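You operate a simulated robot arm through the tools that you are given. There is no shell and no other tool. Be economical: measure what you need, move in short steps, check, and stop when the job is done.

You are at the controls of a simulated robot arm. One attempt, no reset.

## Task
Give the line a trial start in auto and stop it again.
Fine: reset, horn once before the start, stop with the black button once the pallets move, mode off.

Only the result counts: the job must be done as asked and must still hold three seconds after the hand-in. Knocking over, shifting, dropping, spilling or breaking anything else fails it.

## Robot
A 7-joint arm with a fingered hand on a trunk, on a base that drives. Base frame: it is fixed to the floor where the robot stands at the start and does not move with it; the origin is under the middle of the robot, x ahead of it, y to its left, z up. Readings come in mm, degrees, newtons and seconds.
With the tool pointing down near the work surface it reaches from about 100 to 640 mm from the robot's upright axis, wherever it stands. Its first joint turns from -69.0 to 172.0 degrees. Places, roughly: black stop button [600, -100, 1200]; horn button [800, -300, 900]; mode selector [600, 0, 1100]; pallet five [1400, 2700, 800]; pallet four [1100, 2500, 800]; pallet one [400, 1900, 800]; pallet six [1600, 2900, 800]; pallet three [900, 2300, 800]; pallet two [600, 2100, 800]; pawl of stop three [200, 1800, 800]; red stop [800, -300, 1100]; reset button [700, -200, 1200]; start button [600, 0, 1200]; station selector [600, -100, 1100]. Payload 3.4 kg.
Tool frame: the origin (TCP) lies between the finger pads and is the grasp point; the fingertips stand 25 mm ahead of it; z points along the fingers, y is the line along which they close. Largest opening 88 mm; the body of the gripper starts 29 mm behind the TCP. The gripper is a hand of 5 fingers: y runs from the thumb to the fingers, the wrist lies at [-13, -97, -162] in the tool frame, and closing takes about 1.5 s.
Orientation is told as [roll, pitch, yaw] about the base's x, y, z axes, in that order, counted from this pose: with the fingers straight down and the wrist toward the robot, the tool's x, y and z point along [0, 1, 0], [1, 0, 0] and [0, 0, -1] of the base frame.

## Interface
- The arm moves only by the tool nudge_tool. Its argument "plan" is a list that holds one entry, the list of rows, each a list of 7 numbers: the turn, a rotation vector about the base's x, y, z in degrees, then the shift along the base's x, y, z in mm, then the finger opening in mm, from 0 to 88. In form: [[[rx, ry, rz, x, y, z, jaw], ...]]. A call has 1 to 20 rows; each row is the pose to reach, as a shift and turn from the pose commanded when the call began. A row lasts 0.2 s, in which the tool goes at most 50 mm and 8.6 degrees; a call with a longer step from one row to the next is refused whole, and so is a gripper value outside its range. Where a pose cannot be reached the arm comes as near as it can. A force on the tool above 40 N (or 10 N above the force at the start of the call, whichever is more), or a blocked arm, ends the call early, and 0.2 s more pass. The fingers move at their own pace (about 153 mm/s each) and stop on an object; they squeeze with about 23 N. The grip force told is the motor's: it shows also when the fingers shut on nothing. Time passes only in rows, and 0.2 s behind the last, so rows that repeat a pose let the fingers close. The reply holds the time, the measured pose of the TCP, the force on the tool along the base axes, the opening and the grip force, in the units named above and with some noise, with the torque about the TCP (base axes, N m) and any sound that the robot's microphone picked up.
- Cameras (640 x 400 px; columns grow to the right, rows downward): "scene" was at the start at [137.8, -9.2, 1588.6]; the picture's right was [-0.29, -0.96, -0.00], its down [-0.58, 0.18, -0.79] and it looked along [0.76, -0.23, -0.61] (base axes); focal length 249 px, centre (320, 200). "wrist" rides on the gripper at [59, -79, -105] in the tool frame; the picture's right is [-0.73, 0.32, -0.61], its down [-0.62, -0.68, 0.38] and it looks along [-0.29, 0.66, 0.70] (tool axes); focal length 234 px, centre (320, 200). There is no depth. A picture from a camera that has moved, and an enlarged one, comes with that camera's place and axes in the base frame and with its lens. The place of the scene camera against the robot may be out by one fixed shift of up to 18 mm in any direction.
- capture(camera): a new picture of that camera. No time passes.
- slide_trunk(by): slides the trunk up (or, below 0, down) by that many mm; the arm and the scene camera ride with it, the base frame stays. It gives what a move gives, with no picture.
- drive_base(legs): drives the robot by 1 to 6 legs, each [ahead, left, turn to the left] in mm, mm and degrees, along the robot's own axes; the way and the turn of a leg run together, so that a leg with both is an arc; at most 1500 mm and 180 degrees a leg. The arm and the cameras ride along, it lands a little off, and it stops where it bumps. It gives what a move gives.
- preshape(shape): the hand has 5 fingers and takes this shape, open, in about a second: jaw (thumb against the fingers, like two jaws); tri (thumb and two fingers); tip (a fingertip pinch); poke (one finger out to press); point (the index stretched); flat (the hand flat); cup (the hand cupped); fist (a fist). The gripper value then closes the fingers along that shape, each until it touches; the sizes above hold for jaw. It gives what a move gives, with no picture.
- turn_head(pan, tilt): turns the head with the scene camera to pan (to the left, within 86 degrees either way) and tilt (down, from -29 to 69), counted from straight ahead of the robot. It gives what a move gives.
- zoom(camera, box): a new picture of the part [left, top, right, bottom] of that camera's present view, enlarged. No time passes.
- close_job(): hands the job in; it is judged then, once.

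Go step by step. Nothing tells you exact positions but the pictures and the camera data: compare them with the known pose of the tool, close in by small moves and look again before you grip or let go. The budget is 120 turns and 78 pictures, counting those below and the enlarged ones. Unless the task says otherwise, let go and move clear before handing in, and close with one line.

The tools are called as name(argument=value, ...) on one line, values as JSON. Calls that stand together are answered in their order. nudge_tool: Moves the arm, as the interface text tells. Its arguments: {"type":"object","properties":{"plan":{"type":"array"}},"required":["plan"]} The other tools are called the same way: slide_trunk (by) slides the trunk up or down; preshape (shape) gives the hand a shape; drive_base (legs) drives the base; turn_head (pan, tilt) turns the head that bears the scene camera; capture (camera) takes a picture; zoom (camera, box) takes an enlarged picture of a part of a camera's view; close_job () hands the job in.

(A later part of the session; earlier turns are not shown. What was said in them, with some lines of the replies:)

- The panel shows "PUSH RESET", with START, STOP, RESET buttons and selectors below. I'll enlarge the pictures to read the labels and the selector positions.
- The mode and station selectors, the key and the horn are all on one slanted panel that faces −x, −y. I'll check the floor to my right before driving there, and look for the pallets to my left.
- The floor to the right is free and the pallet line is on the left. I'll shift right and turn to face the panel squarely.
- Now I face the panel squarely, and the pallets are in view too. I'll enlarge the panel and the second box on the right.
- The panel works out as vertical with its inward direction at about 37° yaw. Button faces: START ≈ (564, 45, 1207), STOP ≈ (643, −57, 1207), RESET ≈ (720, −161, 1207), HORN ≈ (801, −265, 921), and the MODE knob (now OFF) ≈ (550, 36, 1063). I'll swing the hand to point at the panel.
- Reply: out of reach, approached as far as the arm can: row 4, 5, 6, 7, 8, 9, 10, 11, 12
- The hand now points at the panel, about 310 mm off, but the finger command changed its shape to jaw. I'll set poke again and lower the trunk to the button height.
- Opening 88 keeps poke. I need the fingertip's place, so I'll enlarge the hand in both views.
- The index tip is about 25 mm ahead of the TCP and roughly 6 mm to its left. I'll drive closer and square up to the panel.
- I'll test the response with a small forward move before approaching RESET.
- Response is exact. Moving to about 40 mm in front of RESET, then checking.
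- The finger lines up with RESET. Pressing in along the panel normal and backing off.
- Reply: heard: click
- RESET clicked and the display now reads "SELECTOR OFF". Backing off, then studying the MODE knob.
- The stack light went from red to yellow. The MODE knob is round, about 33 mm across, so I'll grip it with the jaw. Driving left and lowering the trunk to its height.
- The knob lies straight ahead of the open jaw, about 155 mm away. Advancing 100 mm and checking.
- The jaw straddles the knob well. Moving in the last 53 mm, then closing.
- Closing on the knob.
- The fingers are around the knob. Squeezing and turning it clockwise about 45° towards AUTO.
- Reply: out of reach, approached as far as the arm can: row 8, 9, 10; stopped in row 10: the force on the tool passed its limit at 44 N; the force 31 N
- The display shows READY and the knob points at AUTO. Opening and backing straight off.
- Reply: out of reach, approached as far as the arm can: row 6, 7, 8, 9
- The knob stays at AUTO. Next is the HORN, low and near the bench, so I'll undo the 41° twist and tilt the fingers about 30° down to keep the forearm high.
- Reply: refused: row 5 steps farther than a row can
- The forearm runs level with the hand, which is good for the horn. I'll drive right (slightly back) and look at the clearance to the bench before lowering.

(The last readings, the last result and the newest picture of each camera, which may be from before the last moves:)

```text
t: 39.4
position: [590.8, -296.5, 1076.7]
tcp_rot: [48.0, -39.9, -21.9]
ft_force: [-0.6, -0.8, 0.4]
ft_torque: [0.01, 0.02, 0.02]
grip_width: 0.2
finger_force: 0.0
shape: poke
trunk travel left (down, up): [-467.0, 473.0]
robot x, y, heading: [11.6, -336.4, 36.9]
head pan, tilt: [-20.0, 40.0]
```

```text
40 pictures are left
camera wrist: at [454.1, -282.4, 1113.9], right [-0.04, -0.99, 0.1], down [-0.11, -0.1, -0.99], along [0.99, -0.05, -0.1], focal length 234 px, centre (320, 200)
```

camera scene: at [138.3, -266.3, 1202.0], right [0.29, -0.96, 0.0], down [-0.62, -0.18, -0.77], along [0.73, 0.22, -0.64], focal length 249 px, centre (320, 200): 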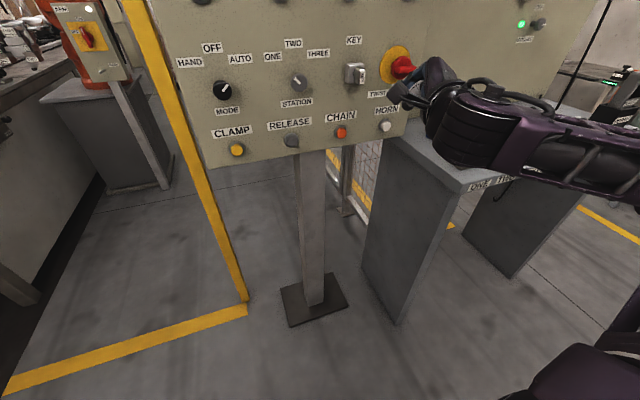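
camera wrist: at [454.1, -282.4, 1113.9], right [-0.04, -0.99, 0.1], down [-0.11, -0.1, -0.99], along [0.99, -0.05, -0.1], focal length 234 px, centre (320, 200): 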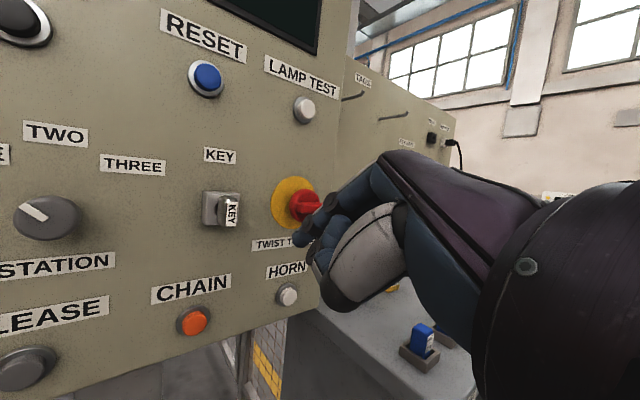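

Bench top is about z 800, and my forearm runs away from it, so there is clearance. HORN re-measures at about (801, −265, 924). Lowering the trunk, then approaching.

slide_trunk(by=-144)

nudge_tool(plan=[[[0, 0, 0, 35, -5, 0, 88], [0, 0, 0, 70, -10, 0, 88], [0, 0, 0, 105, -10, 0, 88], [0, 0, 0, 140, -10, 0, 88], [0, 0, 0, 150, -10, 0, 88], [0, 0, 0, 150, -10, 0, 88]]])

capture(camera="wrist")

capture(camera="scene")

```text
t: 41.1
position: [590.9, -296.6, 932.2]
tcp_rot: [48.0, -39.8, -22.0]
ft_force: [0.7, -0.4, -0.6]
ft_torque: [0.0, 0.0, -0.01]
grip_width: 0.0
finger_force: 0.0
shape: poke
trunk travel left (down, up): [-323.0, 617.0]
robot x, y, heading: [14.6, -336.2, 36.9]
head pan, tilt: [-20.0, 40.0]
```

```text
t: 42.5
position: [742.2, -306.8, 933.3]
tcp_rot: [48.0, -39.9, -21.9]
ft_force: [0.3, -0.5, -0.1]
ft_torque: [-0.02, -0.01, 0.01]
grip_width: 0.1
finger_force: 0.0
shape: poke
trunk travel left (down, up): [-323.0, 617.0]
robot x, y, heading: [10.6, -336.6, 36.7]
head pan, tilt: [-20.0, 40.0]
```

```text
39 pictures are left
camera wrist: at [604.6, -292.0, 969.4], right [-0.04, -0.99, 0.1], down [-0.11, -0.1, -0.99], along [0.99, -0.05, -0.1], focal length 234 px, centre (320, 200)
```

wrist: 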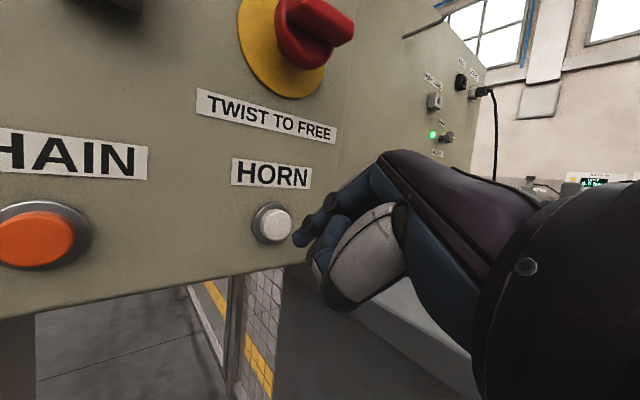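

```text
38 pictures are left
camera scene: at [138.3, -266.2, 1058.0], right [0.29, -0.96, 0.0], down [-0.62, -0.19, -0.77], along [0.73, 0.22, -0.64], focal length 249 px, centre (320, 200)
```

scene: 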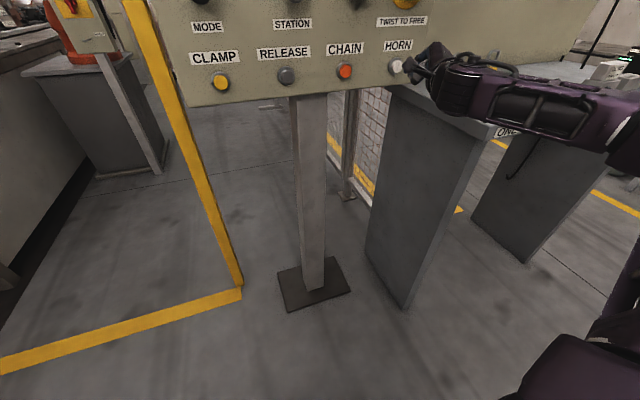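

The finger is about 49 mm from the HORN and 6 mm left of it. Pressing once and backing straight off in the same move.

nudge_tool(plan=[[[0, 0, 0, 4, -5.3, -2, 88], [0, 0, 0, 24, 9.8, -2, 88], [0, 0, 0, 40, 22, -2, 88], [0, 0, 0, 44, 25, -2, 88], [0, 0, 0, 47.5, 27.7, -2, 88], [0, 0, 0, 47.5, 27.7, -2, 88]]])

```text
t: 43.9
position: [785.7, -283.7, 932.0]
tcp_rot: [48.3, -39.9, -22.1]
ft_force: [-18.1, -15.1, -4.1]
ft_torque: [-0.2, 0.19, 0.22]
grip_width: 0.1
finger_force: 0.0
shape: poke
trunk travel left (down, up): [-323.0, 617.0]
robot x, y, heading: [11.3, -334.5, 36.9]
head pan, tilt: [-20.0, 40.0]
heard: click
```

nudge_tool(plan=[[[0, 0, 0, -16, -12, 0, 88], [0, 0, 0, -48, -36, 0, 88], [0, 0, 0, -80, -60, 0, 88], [0, 0, 0, -112, -84, 0, 88]]])

zoom(camera="wrist", box=[0, 0, 640, 400])

```text
t: 44.9
position: [675.9, -363.0, 929.4]
tcp_rot: [48.0, -39.9, -21.9]
ft_force: [0.7, 0.9, 0.1]
ft_torque: [0.01, 0.0, -0.02]
grip_width: 0.0
finger_force: 0.0
shape: poke
trunk travel left (down, up): [-323.0, 617.0]
robot x, y, heading: [11.9, -337.5, 36.8]
head pan, tilt: [-20.0, 40.0]
```

```text
1.00 times, centred on (320, 200) of wrist (not enlarged: the box is as wide or as high as the picture)
camera zoom: at [539.4, -348.9, 966.9], right [-0.04, -0.99, 0.1], down [-0.11, -0.1, -0.99], along [0.99, -0.05, -0.1], focal length 234 px, centre (320, 200)
```

zoom: 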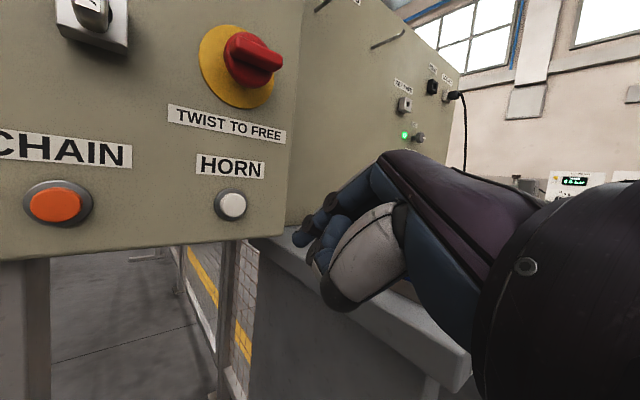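

HORN clicked. Raising the trunk and driving left for START; STOP stays within arm's reach from there.

slide_trunk(by=286)

drive_base(legs=[[0, 270, 0]])

turn_head(pan=10, tilt=25)

capture(camera="scene")

capture(camera="wrist")

```text
t: 47.8
position: [677.5, -362.2, 1216.0]
tcp_rot: [47.9, -39.8, -22.0]
ft_force: [0.2, -0.6, -0.1]
ft_torque: [0.0, 0.0, 0.0]
grip_width: 0.1
finger_force: 0.0
shape: poke
trunk travel left (down, up): [-609.0, 331.0]
robot x, y, heading: [11.8, -333.8, 37.0]
head pan, tilt: [-20.0, 40.0]
```

```text
t: 49.7
position: [513.6, -141.1, 1216.1]
tcp_rot: [48.0, -39.9, -21.8]
ft_force: [0.5, 0.7, 0.6]
ft_torque: [0.01, 0.01, 0.0]
grip_width: 0.0
finger_force: 0.0
shape: poke
trunk travel left (down, up): [-609.0, 331.0]
robot x, y, heading: [-150.5, -115.9, 36.9]
head pan, tilt: [-20.0, 40.0]
```

```text
t: 50.7
position: [513.7, -141.7, 1216.7]
tcp_rot: [48.1, -39.8, -21.7]
ft_force: [0.0, 0.3, -0.1]
ft_torque: [-0.01, 0.0, 0.02]
grip_width: 0.4
finger_force: 0.0
shape: poke
trunk travel left (down, up): [-609.0, 331.0]
robot x, y, heading: [-152.6, -116.9, 37.0]
head pan, tilt: [10.0, 25.0]
```

```text
36 pictures are left
camera scene: at [-44.1, -5.0, 1367.3], right [0.73, -0.68, 0.0], down [-0.29, -0.31, -0.91], along [0.62, 0.66, -0.42], focal length 249 px, centre (320, 200)
```

scene: 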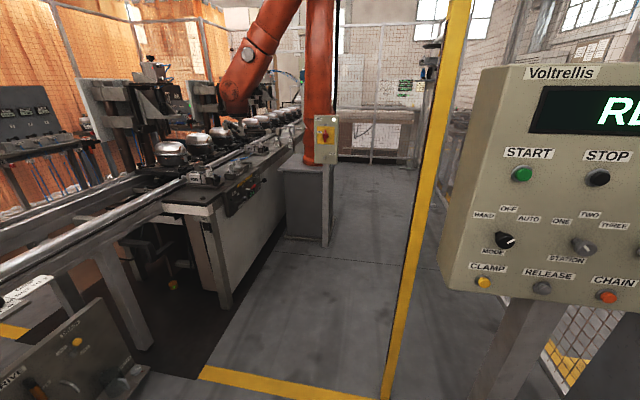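

```text
35 pictures are left
camera wrist: at [376.2, -128.4, 1253.0], right [-0.04, -0.99, 0.1], down [-0.11, -0.1, -0.99], along [0.99, -0.05, -0.1], focal length 234 px, centre (320, 200)
```

wrist: 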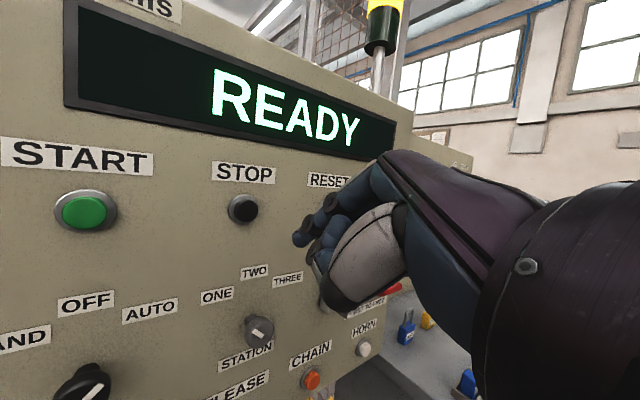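

READY still shows and the pallets are in view. Moving to 40 mm in front of START.

nudge_tool(plan=[[[0, 0, 0, 0, 40, 0, 88], [0, 0, 0, 0, 80, 0, 88], [0, 0, 0, 0, 120, 0, 88], [0, 0, 0, 2, 145, 0, 88], [0, 0, 0, 2, 145, 0, 88]]])

capture(camera="wrist")

zoom(camera="scene", box=[60, 70, 360, 258])

```text
t: 51.9
position: [515.4, 3.7, 1216.0]
tcp_rot: [48.1, -39.8, -21.8]
ft_force: [0.8, -0.9, 1.2]
ft_torque: [0.0, 0.01, 0.02]
grip_width: 0.2
finger_force: 0.0
shape: poke
trunk travel left (down, up): [-609.0, 331.0]
robot x, y, heading: [-153.8, -119.0, 36.9]
head pan, tilt: [10.0, 25.0]
```

```text
34 pictures are left
camera wrist: at [378.3, 16.6, 1252.6], right [-0.04, -0.99, 0.1], down [-0.11, -0.1, -0.99], along [0.99, -0.05, -0.1], focal length 234 px, centre (320, 200)
```

wrist: 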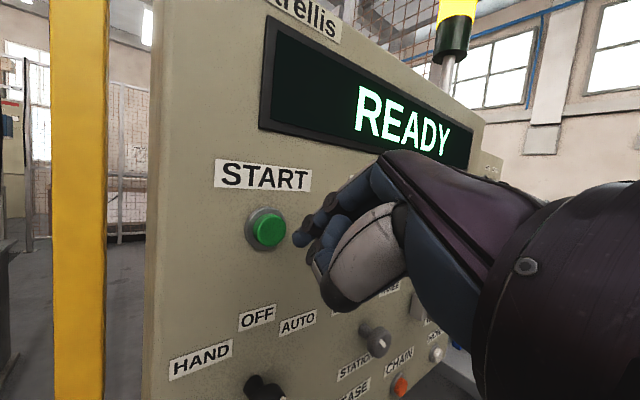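

```text
2.13 times, centred on (210, 164) of scene
camera zoom: at [-44.2, -5.6, 1367.4], right [0.73, -0.68, 0.0], down [-0.29, -0.31, -0.91], along [0.62, 0.66, -0.42], focal length 529 px, centre (554, 277)
```

zoom: 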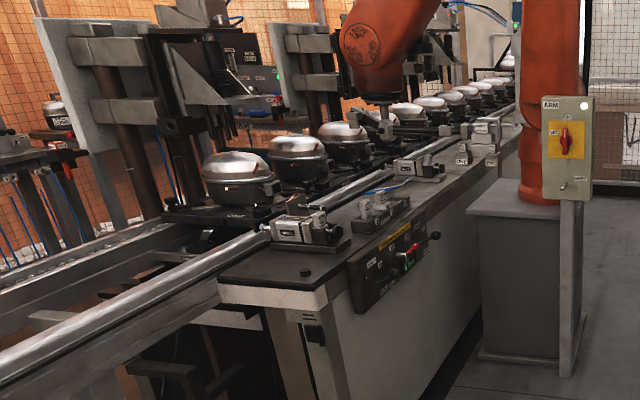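

START is dead ahead by about 40 mm. Pressing once.

nudge_tool(plan=[[[0, 0, 0, 16, 12, 0, 88], [0, 0, 0, 28, 21, 0, 88], [0, 0, 0, 32, 24.2, 0, 88], [0, 0, 0, 34.5, 26, 0, 88], [0, 0, 0, 37, 27.9, 0, 88]]])

nudge_tool(plan=[[[0, 0, 0, -16, -12, 0, 88], [0, 0, 0, -36, -27, 0, 88]]])

capture(camera="scene")

capture(camera="wrist")

```text
t: 53.1
position: [550.8, 27.8, 1218.6]
tcp_rot: [48.1, -39.8, -21.8]
ft_force: [-8.8, -7.4, -2.7]
ft_torque: [-0.09, 0.06, 0.05]
grip_width: 0.0
finger_force: 0.1
shape: poke
trunk travel left (down, up): [-609.0, 331.0]
robot x, y, heading: [-156.4, -114.6, 37.2]
head pan, tilt: [10.0, 25.0]
heard: click
```

```text
t: 53.7
position: [516.0, 4.7, 1217.7]
tcp_rot: [48.1, -39.8, -21.9]
ft_force: [-0.1, -0.9, 0.1]
ft_torque: [0.01, 0.01, 0.0]
grip_width: 0.1
finger_force: 0.1
shape: poke
trunk travel left (down, up): [-609.0, 331.0]
robot x, y, heading: [-150.9, -117.4, 37.0]
head pan, tilt: [10.0, 25.0]
```

```text
32 pictures are left
camera scene: at [-45.0, -6.0, 1367.5], right [0.73, -0.68, 0.0], down [-0.29, -0.31, -0.91], along [0.62, 0.66, -0.42], focal length 249 px, centre (320, 200)
```

scene: 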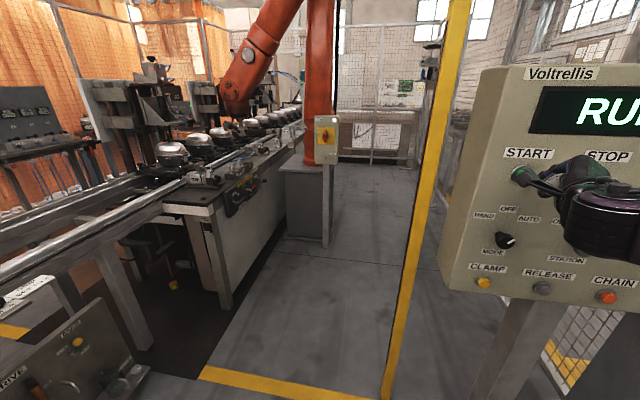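

```text
31 pictures are left
camera wrist: at [377.6, 17.8, 1254.4], right [-0.04, -0.99, 0.1], down [-0.1, -0.1, -0.99], along [0.99, -0.05, -0.1], focal length 234 px, centre (320, 200)
```

wrist: 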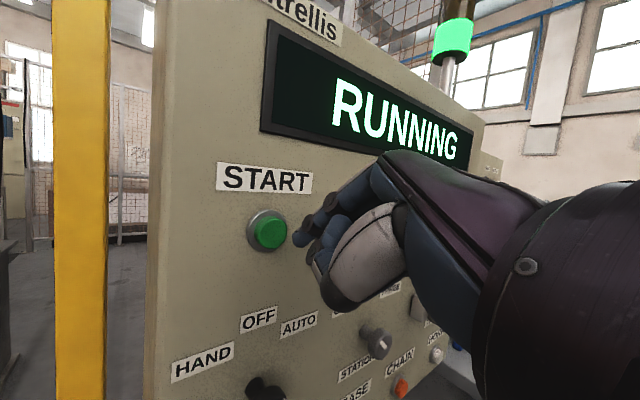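

RUNNING, with the stack light green. Sliding over to STOP and checking whether the pallets have moved.

nudge_tool(plan=[[[0, 0, 0, 26, -34, 0, 88], [0, 0, 0, 53, -68, 0, 88], [0, 0, 0, 79, -102, -1, 88], [0, 0, 0, 79, -102, -1, 88]]])

zoom(camera="scene", box=[60, 70, 360, 258])

capture(camera="wrist")

```text
t: 54.7
position: [596.3, -97.3, 1214.3]
tcp_rot: [48.0, -39.8, -21.5]
ft_force: [-0.5, 0.7, 0.5]
ft_torque: [0.0, 0.03, 0.0]
grip_width: 0.0
finger_force: 0.1
shape: poke
trunk travel left (down, up): [-609.0, 331.0]
robot x, y, heading: [-148.8, -119.4, 37.0]
head pan, tilt: [10.0, 25.0]
```

```text
2.13 times, centred on (210, 164) of scene
camera zoom: at [-44.6, -4.2, 1367.3], right [0.73, -0.68, 0.0], down [-0.29, -0.31, -0.91], along [0.62, 0.66, -0.42], focal length 529 px, centre (554, 277)
```

zoom: 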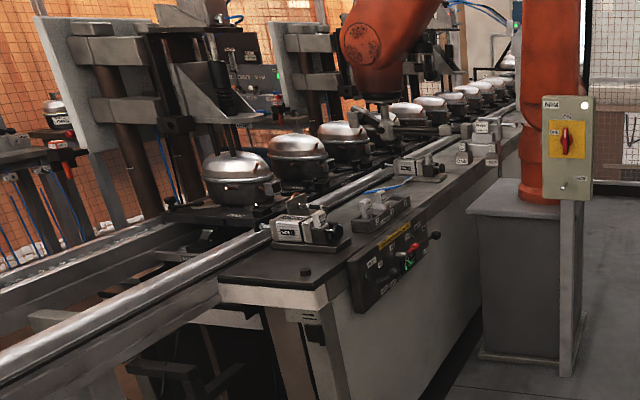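

```text
29 pictures are left
camera wrist: at [458.9, -82.4, 1250.7], right [-0.04, -0.99, 0.11], down [-0.11, -0.1, -0.99], along [0.99, -0.05, -0.1], focal length 234 px, centre (320, 200)
```

wrist: 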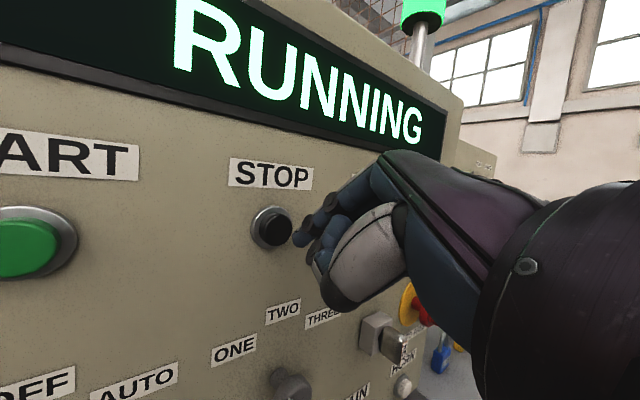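

A press head has come down on pallet one, but the pallets have not indexed yet. Waiting and watching.

nudge_tool(plan=[[[0, 0, 0, 0, 0, 0, 88], [0, 0, 0, 0, 0, 0, 88], [0, 0, 0, 0, 0, 0, 88], [0, 0, 0, 0, 0, 0, 88], [0, 0, 0, 0, 0, 0, 88], [0, 0, 0, 0, 0, 0, 88], [0, 0, 0, 0, 0, 0, 88]]])

zoom(camera="scene", box=[60, 70, 360, 258])

```text
t: 56.3
position: [596.6, -97.1, 1213.7]
tcp_rot: [48.0, -39.8, -21.8]
ft_force: [0.8, 0.3, -0.3]
ft_torque: [0.02, -0.01, 0.0]
grip_width: 0.1
finger_force: 0.1
shape: poke
trunk travel left (down, up): [-609.0, 331.0]
robot x, y, heading: [-153.7, -117.5, 36.9]
head pan, tilt: [10.0, 25.0]
```

```text
2.13 times, centred on (210, 164) of scene
camera zoom: at [-44.1, -4.9, 1367.3], right [0.73, -0.68, 0.0], down [-0.29, -0.31, -0.91], along [0.62, 0.66, -0.42], focal length 529 px, centre (554, 277)
```

zoom: 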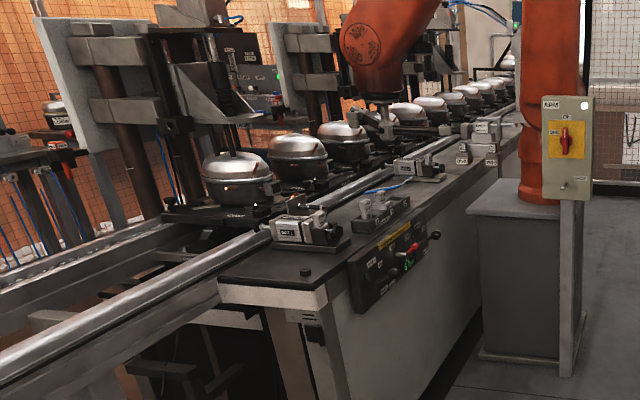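

No pallet movement yet; waiting further.

nudge_tool(plan=[[[0, 0, 0, 0, 0, 0, 88], [0, 0, 0, 0, 0, 0, 88], [0, 0, 0, 0, 0, 0, 88], [0, 0, 0, 0, 0, 0, 88], [0, 0, 0, 0, 0, 0, 88], [0, 0, 0, 0, 0, 0, 88], [0, 0, 0, 0, 0, 0, 88]]])

zoom(camera="scene", box=[60, 70, 360, 258])

```text
t: 57.9
position: [596.3, -97.3, 1213.2]
tcp_rot: [48.0, -39.8, -21.7]
ft_force: [0.5, 0.7, 0.7]
ft_torque: [0.0, -0.01, -0.02]
grip_width: 0.0
finger_force: 0.1
shape: poke
trunk travel left (down, up): [-609.0, 331.0]
robot x, y, heading: [-154.7, -115.4, 37.0]
head pan, tilt: [10.0, 25.0]
```

```text
2.13 times, centred on (210, 164) of scene
camera zoom: at [-44.1, -4.9, 1367.3], right [0.73, -0.68, 0.0], down [-0.29, -0.31, -0.91], along [0.62, 0.66, -0.42], focal length 529 px, centre (554, 277)
```

zoom: 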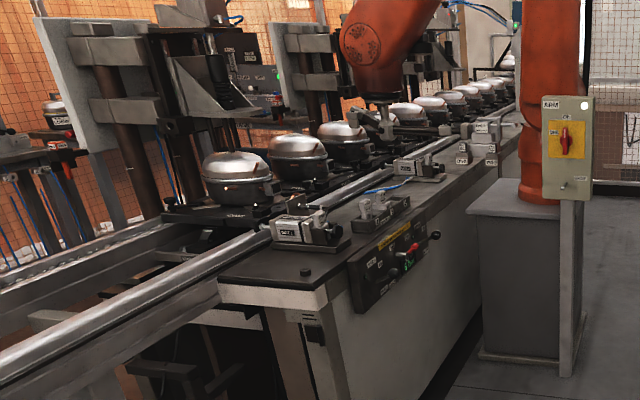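

The press head has risen again, so the index should be next. Continuing to watch.

nudge_tool(plan=[[[0, 0, 0, 0, 0, 0, 88], [0, 0, 0, 0, 0, 0, 88], [0, 0, 0, 0, 0, 0, 88], [0, 0, 0, 0, 0, 0, 88], [0, 0, 0, 0, 0, 0, 88]]])

zoom(camera="scene", box=[60, 70, 360, 258])

```text
t: 59.1
position: [596.5, -96.6, 1213.7]
tcp_rot: [48.0, -39.9, -21.8]
ft_force: [-0.7, 0.3, 0.2]
ft_torque: [0.01, 0.05, -0.02]
grip_width: 0.0
finger_force: 0.1
shape: poke
trunk travel left (down, up): [-609.0, 331.0]
robot x, y, heading: [-149.4, -114.0, 36.9]
head pan, tilt: [10.0, 25.0]
```

```text
2.13 times, centred on (210, 164) of scene
camera zoom: at [-44.1, -4.9, 1367.3], right [0.73, -0.68, 0.0], down [-0.29, -0.31, -0.91], along [0.62, 0.66, -0.42], focal length 529 px, centre (554, 277)
```

zoom: 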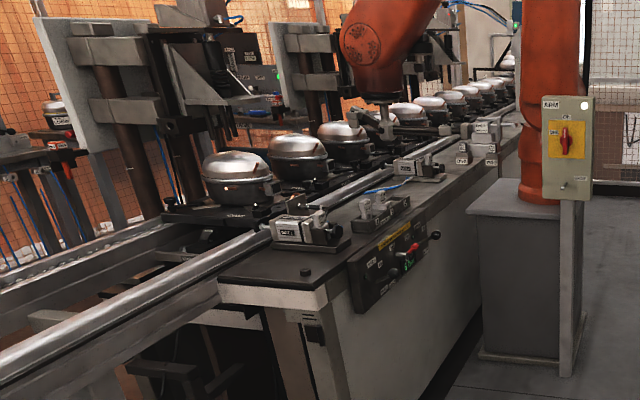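

nudge_tool(plan=[[[0, 0, 0, 0, 0, 0, 88], [0, 0, 0, 0, 0, 0, 88], [0, 0, 0, 0, 0, 0, 88], [0, 0, 0, 0, 0, 0, 88], [0, 0, 0, 0, 0, 0, 88], [0, 0, 0, 0, 0, 0, 88], [0, 0, 0, 0, 0, 0, 88]]])

zoom(camera="scene", box=[60, 70, 360, 258])

capture(camera="wrist")

```text
t: 60.7
position: [595.9, -95.9, 1214.4]
tcp_rot: [48.0, -39.8, -21.6]
ft_force: [0.3, 0.5, -1.1]
ft_torque: [0.01, 0.02, 0.03]
grip_width: 0.0
finger_force: 0.1
shape: poke
trunk travel left (down, up): [-609.0, 331.0]
robot x, y, heading: [-150.8, -118.6, 37.0]
head pan, tilt: [10.0, 25.0]
```

```text
2.13 times, centred on (210, 164) of scene
camera zoom: at [-44.1, -4.9, 1367.3], right [0.73, -0.68, 0.0], down [-0.29, -0.31, -0.91], along [0.62, 0.66, -0.42], focal length 529 px, centre (554, 277)
```

zoom: 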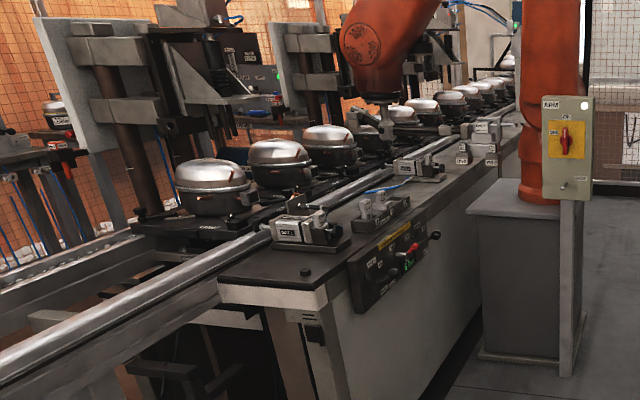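

```text
24 pictures are left
camera wrist: at [459.2, -82.8, 1250.5], right [-0.04, -0.99, 0.1], down [-0.11, -0.1, -0.99], along [0.99, -0.05, -0.1], focal length 234 px, centre (320, 200)
```

wrist: 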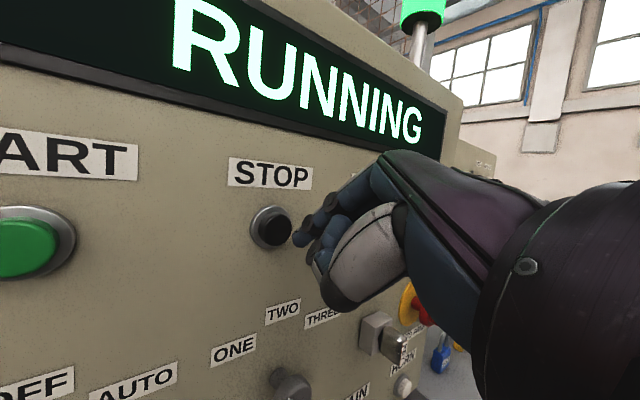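

The pallets are moving now. Pressing the black STOP.

nudge_tool(plan=[[[0, 0, 0, 16, 12, 0, 88], [0, 0, 0, 28, 21, 0, 88], [0, 0, 0, 32, 24.2, 0, 88], [0, 0, 0, 34.5, 26, 0, 88], [0, 0, 0, 37, 27.9, 0, 88]]])

nudge_tool(plan=[[[0, 0, 0, -16, -12, 0, 88], [0, 0, 0, -48, -36, 0, 88], [0, 0, 0, -80, -60, 0, 88], [0, 0, 0, -112, -84, 0, 88]]])

capture(camera="scene")

capture(camera="wrist")

```text
t: 61.9
position: [629.0, -73.7, 1216.9]
tcp_rot: [48.1, -40.0, -21.8]
ft_force: [-14.5, -8.5, -3.9]
ft_torque: [-0.16, 0.15, 0.19]
grip_width: 0.0
finger_force: 0.1
shape: poke
trunk travel left (down, up): [-609.0, 331.0]
robot x, y, heading: [-147.6, -118.9, 36.9]
head pan, tilt: [10.0, 25.0]
heard: click
```

```text
t: 62.9
position: [519.0, -156.6, 1216.5]
tcp_rot: [48.1, -39.9, -21.7]
ft_force: [-0.5, 0.7, 0.1]
ft_torque: [0.04, 0.02, 0.02]
grip_width: 0.0
finger_force: 0.0
shape: poke
trunk travel left (down, up): [-609.0, 331.0]
robot x, y, heading: [-154.1, -116.2, 37.1]
head pan, tilt: [10.0, 25.0]
```

```text
23 pictures are left
camera scene: at [-44.7, -6.4, 1367.5], right [0.73, -0.68, 0.0], down [-0.29, -0.31, -0.91], along [0.62, 0.66, -0.42], focal length 249 px, centre (320, 200)
```

scene: 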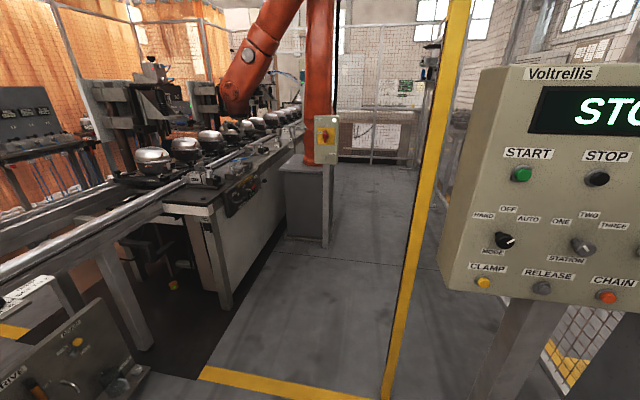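

```text
22 pictures are left
camera wrist: at [381.4, -142.0, 1251.9], right [-0.04, -0.99, 0.1], down [-0.11, -0.1, -0.99], along [0.99, -0.05, -0.1], focal length 234 px, centre (320, 200)
```

wrist: 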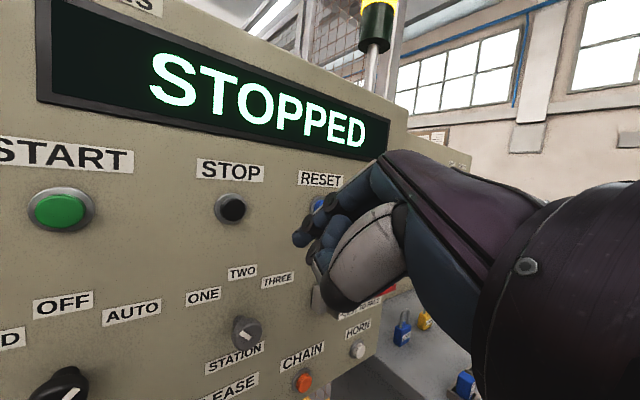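

STOPPED, and the stack light is back to yellow. Now MODE to OFF: lower the trunk, level the hand (keeping the 41° twist, ready to turn back) and open the jaw.

slide_trunk(by=-154)

nudge_tool(plan=[[[4.5, -6, 0, 0, 0, 0, 88], [9, -12, 0, 0, 0, 0, 88], [13.6, -18, 0, 0, 0, 0, 88], [18.1, -23.9, 0, 0, 0, 0, 88], [18.1, -23.9, 0, 0, 0, 0, 88]]])

preshape(shape="jaw")

```text
t: 64.7
position: [519.6, -155.5, 1061.4]
tcp_rot: [48.0, -39.9, -21.7]
ft_force: [0.4, 0.3, -0.2]
ft_torque: [-0.02, 0.08, 0.01]
grip_width: 0.2
finger_force: 0.0
shape: poke
trunk travel left (down, up): [-455.0, 485.0]
robot x, y, heading: [-150.0, -117.8, 37.2]
head pan, tilt: [10.0, 25.0]
```

```text
t: 65.9
position: [519.5, -155.2, 1062.0]
tcp_rot: [88.6, -48.9, -50.8]
ft_force: [-0.5, -0.4, -0.1]
ft_torque: [-0.01, -0.03, 0.06]
grip_width: 0.0
finger_force: 0.1
shape: poke
trunk travel left (down, up): [-455.0, 485.0]
robot x, y, heading: [-153.1, -124.2, 36.5]
head pan, tilt: [10.0, 25.0]
```

```text
t: 66.8
position: [518.4, -154.1, 1062.2]
tcp_rot: [88.6, -48.9, -50.9]
ft_force: [-0.8, 0.2, -0.2]
ft_torque: [0.0, -0.02, 0.0]
grip_width: 87.9
finger_force: 0.1
shape: jaw
trunk travel left (down, up): [-455.0, 485.0]
robot x, y, heading: [-153.7, -121.2, 37.1]
head pan, tilt: [10.0, 25.0]
```

nudge_tool(plan=[[[0, 0, 0, -20, 30, 0, 88], [0, 0, 0, -35, 65, 0, 88], [0, 0, 0, -45, 100, 0, 88], [0, 0, 0, -49, 130, 1, 88], [0, 0, 0, -49, 130, 1, 88]]])

turn_head(pan=0, tilt=35)

capture(camera="wrist")

zoom(camera="scene", box=[380, 60, 580, 240])

```text
t: 68.0
position: [473.0, -26.0, 1064.3]
tcp_rot: [88.4, -49.1, -50.5]
ft_force: [-0.2, 0.0, 0.4]
ft_torque: [0.02, 0.01, 0.01]
grip_width: 87.9
finger_force: 0.1
shape: jaw
trunk travel left (down, up): [-455.0, 485.0]
robot x, y, heading: [-147.7, -115.6, 36.8]
head pan, tilt: [10.0, 25.0]
```

```text
t: 68.7
position: [473.9, -24.2, 1063.6]
tcp_rot: [88.4, -49.0, -50.5]
ft_force: [-0.8, 0.3, 0.6]
ft_torque: [-0.05, 0.01, -0.02]
grip_width: 88.1
finger_force: 0.0
shape: jaw
trunk travel left (down, up): [-455.0, 485.0]
robot x, y, heading: [-150.4, -117.8, 37.1]
head pan, tilt: [0.0, 35.0]
```

```text
21 pictures are left
camera wrist: at [332.1, -14.8, 1044.7], right [-0.01, -0.97, -0.22], down [0.3, 0.21, -0.93], along [0.95, -0.07, 0.29], focal length 234 px, centre (320, 200)
```

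wrist: 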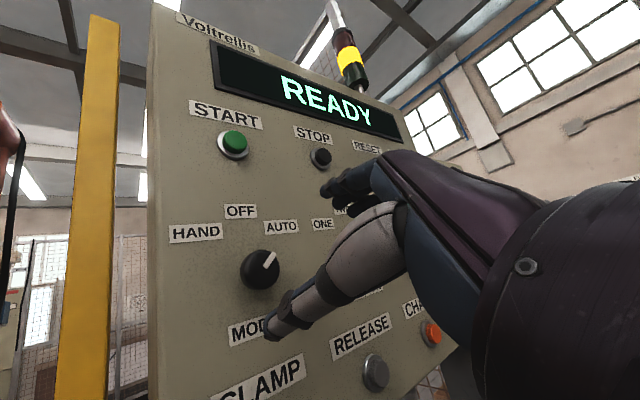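

```text
2.22 times, centred on (480, 150) of scene
camera zoom: at [-36.7, -19.2, 1197.6], right [0.6, -0.8, 0.0], down [-0.46, -0.34, -0.82], along [0.65, 0.49, -0.57], focal length 553 px, centre (-36, 311)
```

zoom: 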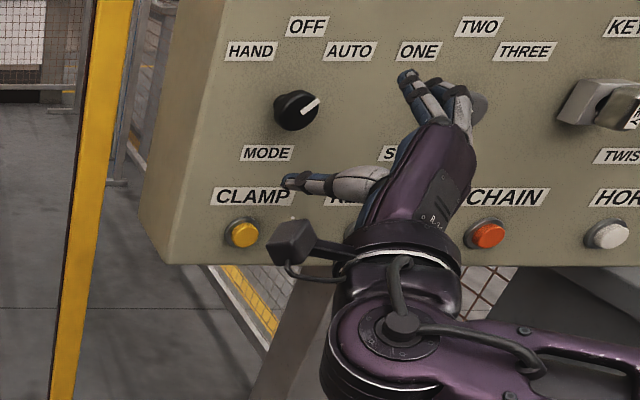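

The knob is at AUTO and the display is back to READY. Advancing onto the knob.

nudge_tool(plan=[[[0, 0, 0, 24, 19, 0, 88], [0, 0, 0, 48, 38, -1, 88], [0, 0, 0, 66, 52, -2, 88], [0, 0, 0, 77, 61, -2, 88], [0, 0, 0, 77, 61, -2, 88]]])

capture(camera="wrist")

zoom(camera="scene", box=[380, 60, 580, 240])

```text
t: 69.9
position: [547.4, 37.8, 1059.0]
tcp_rot: [88.6, -49.0, -50.9]
ft_force: [-0.9, -0.8, 0.5]
ft_torque: [-0.01, -0.01, 0.0]
grip_width: 87.7
finger_force: 0.0
shape: jaw
trunk travel left (down, up): [-455.0, 485.0]
robot x, y, heading: [-150.6, -117.9, 36.9]
head pan, tilt: [0.0, 35.0]
```

```text
19 pictures are left
camera wrist: at [406.2, 48.2, 1040.6], right [-0.01, -0.97, -0.22], down [0.3, 0.21, -0.93], along [0.95, -0.08, 0.29], focal length 234 px, centre (320, 200)
```

wrist: 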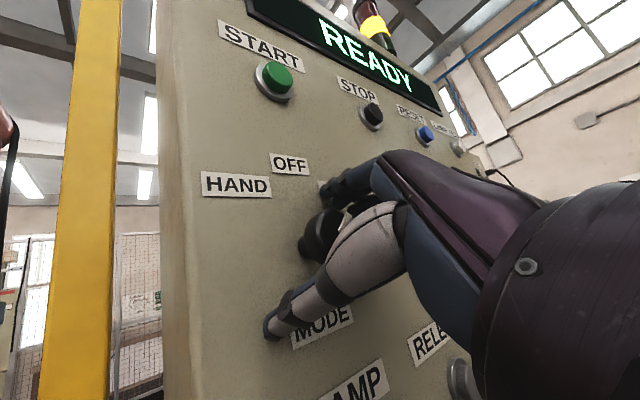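

```text
2.22 times, centred on (480, 150) of scene
camera zoom: at [-36.7, -19.3, 1197.6], right [0.6, -0.8, 0.0], down [-0.46, -0.34, -0.82], along [0.65, 0.49, -0.57], focal length 553 px, centre (-36, 311)
```

zoom: 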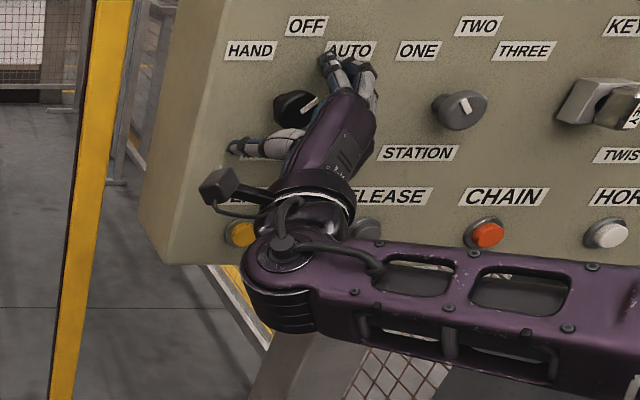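

Well placed. Closing, then turning counter-clockwise back to OFF.

nudge_tool(plan=[[[0, 0, 0, 1, -1, 3, 60], [0, 0, 0, 1, -1, 3, 20], [0, 0, 0, 1, -1, 3, 0], [0, 0, 0, 1, -1, 3, 0], [0, 0, 0, 1, -1, 3, 0], [0, 0, 0, 1, -1, 3, 0], [0, 0, 0, 1, -1, 3, 0], [0, 0, 0, 1, -1, 3, 0]]])

nudge_tool(plan=[[[-4.8, -3.6, 0, 0, 0, 0, 0], [-9.6, -7.2, 0, 0, 0, 0, 0], [-14.3, -10.9, 0, 0, 0, 0, 0], [-19.1, -14.5, 0, 0, 0, 0, 0], [-23.9, -18.1, 0, 0, 0, 0, 0], [-28.7, -21.7, 0, 0, 0, 0, 0], [-33.5, -25.4, 0, 0, 0, 0, 0], [-35.9, -27.2, 0, 0, 0, 0, 0], [-35.9, -27.2, 0, 0, 0, 0, 0]]])

capture(camera="wrist")

zoom(camera="scene", box=[380, 60, 580, 240])

```text
t: 71.7
position: [550.0, 38.2, 1063.4]
tcp_rot: [88.4, -48.9, -50.7]
ft_force: [3.5, 6.2, -1.3]
ft_torque: [0.13, -0.13, -0.16]
grip_width: 19.0
finger_force: 23.6
shape: jaw
trunk travel left (down, up): [-455.0, 485.0]
robot x, y, heading: [-154.1, -116.6, 36.9]
head pan, tilt: [0.0, 35.0]
```

```text
t: 73.7
position: [549.7, 37.3, 1060.7]
tcp_rot: [-68.3, -85.6, 105.4]
ft_force: [-2.5, 5.3, -13.4]
ft_torque: [0.07, -0.05, 0.03]
grip_width: 19.5
finger_force: 23.2
shape: jaw
trunk travel left (down, up): [-455.0, 485.0]
robot x, y, heading: [-152.9, -119.7, 37.3]
head pan, tilt: [0.0, 35.0]
```

```text
17 pictures are left
camera wrist: at [433.5, 15.8, 980.5], right [-0.05, -0.92, 0.39], down [0.7, -0.31, -0.65], along [0.72, 0.24, 0.66], focal length 234 px, centre (320, 200)
```

wrist: 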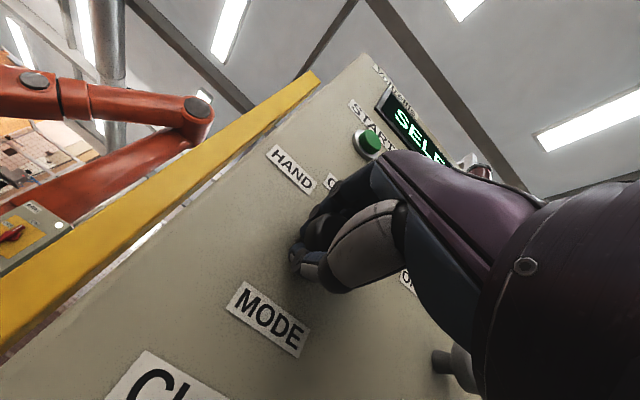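

```text
2.22 times, centred on (480, 150) of scene
camera zoom: at [-35.1, -17.1, 1197.1], right [0.6, -0.8, 0.0], down [-0.46, -0.35, -0.82], along [0.65, 0.49, -0.58], focal length 553 px, centre (-36, 311)
```

zoom: 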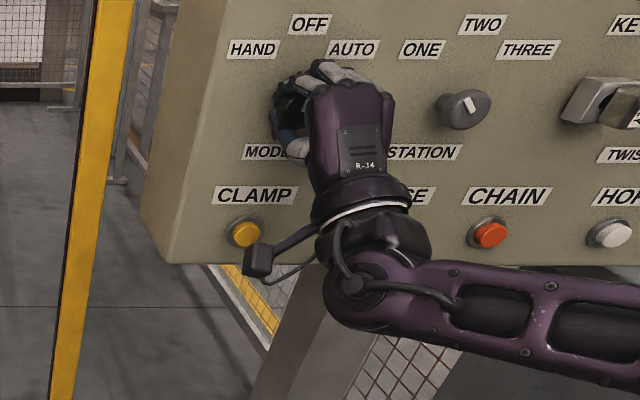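

The display reads "SELE…" (SELECTOR OFF). Opening, backing off and checking.

nudge_tool(plan=[[[0, 0, 0, 0, 0, 0, 60], [0, 0, 0, 0, 0, 0, 88], [0, 0, 0, 0, 0, 0, 88], [0, 0, 0, 0, 0, 0, 88], [0, 0, 0, 0, 0, 0, 88], [0, 0, 0, -16, -12, 0, 88], [0, 0, 0, -40, -30, 0, 88], [0, 0, 0, -75, -57, 0, 88], [0, 0, 0, -100, -76, 0, 88]]])

drive_base(legs=[[-60, -150, 0]])

turn_head(pan=10, tilt=20)

capture(camera="scene")

zoom(camera="scene", box=[360, 40, 640, 215])

```text
t: 75.7
position: [448.0, -41.4, 1063.4]
tcp_rot: [-71.5, -85.7, 108.7]
ft_force: [0.1, -0.3, -0.8]
ft_torque: [0.0, -0.01, 0.0]
grip_width: 87.7
finger_force: 0.1
shape: jaw
trunk travel left (down, up): [-455.0, 485.0]
robot x, y, heading: [-153.8, -115.8, 37.0]
head pan, tilt: [0.0, 35.0]
```

```text
t: 77.1
position: [490.6, -193.9, 1062.2]
tcp_rot: [-70.9, -85.8, 108.2]
ft_force: [1.2, 0.1, -0.9]
ft_torque: [0.03, 0.01, -0.01]
grip_width: 87.8
finger_force: 0.0
shape: jaw
trunk travel left (down, up): [-455.0, 485.0]
robot x, y, heading: [-110.9, -273.0, 37.2]
head pan, tilt: [0.0, 35.0]
```

```text
t: 77.9
position: [489.9, -194.1, 1063.3]
tcp_rot: [-70.8, -85.8, 108.2]
ft_force: [-0.3, 0.0, 0.0]
ft_torque: [-0.01, 0.01, -0.04]
grip_width: 87.9
finger_force: 0.1
shape: jaw
trunk travel left (down, up): [-455.0, 485.0]
robot x, y, heading: [-109.0, -273.6, 36.7]
head pan, tilt: [10.0, 20.0]
```

```text
15 pictures are left
camera scene: at [-2.6, -158.7, 1221.3], right [0.73, -0.68, 0.0], down [-0.23, -0.25, -0.94], along [0.64, 0.69, -0.34], focal length 249 px, centre (320, 200)
```

scene: 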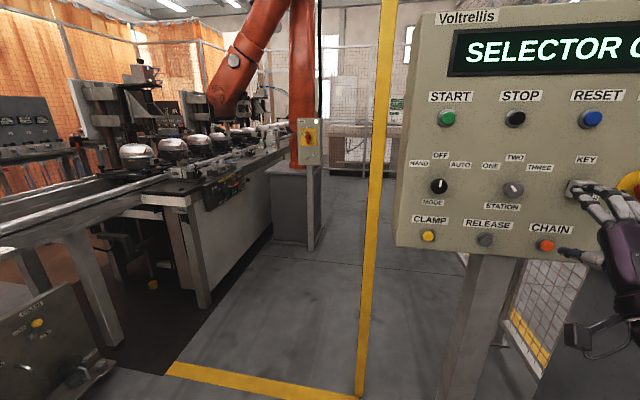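

```text
2.29 times, centred on (500, 128) of scene
camera zoom: at [-2.6, -158.7, 1221.3], right [0.73, -0.68, 0.0], down [-0.23, -0.25, -0.94], along [0.64, 0.69, -0.34], focal length 569 px, centre (-91, 366)
```

zoom: 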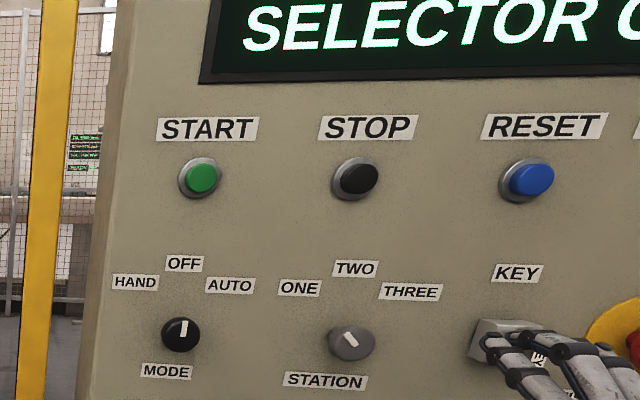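

MODE points at OFF, the display reads SELECTOR OFF, STATION is unchanged at ONE, the pallets are at rest and the hand is clear. Handing in.

close_job()

```text
The job is handed in.
```

The trial start in auto is done and handed in: reset, mode to AUTO, one horn press, start, black stop pressed once the pallets moved, then mode back to OFF.
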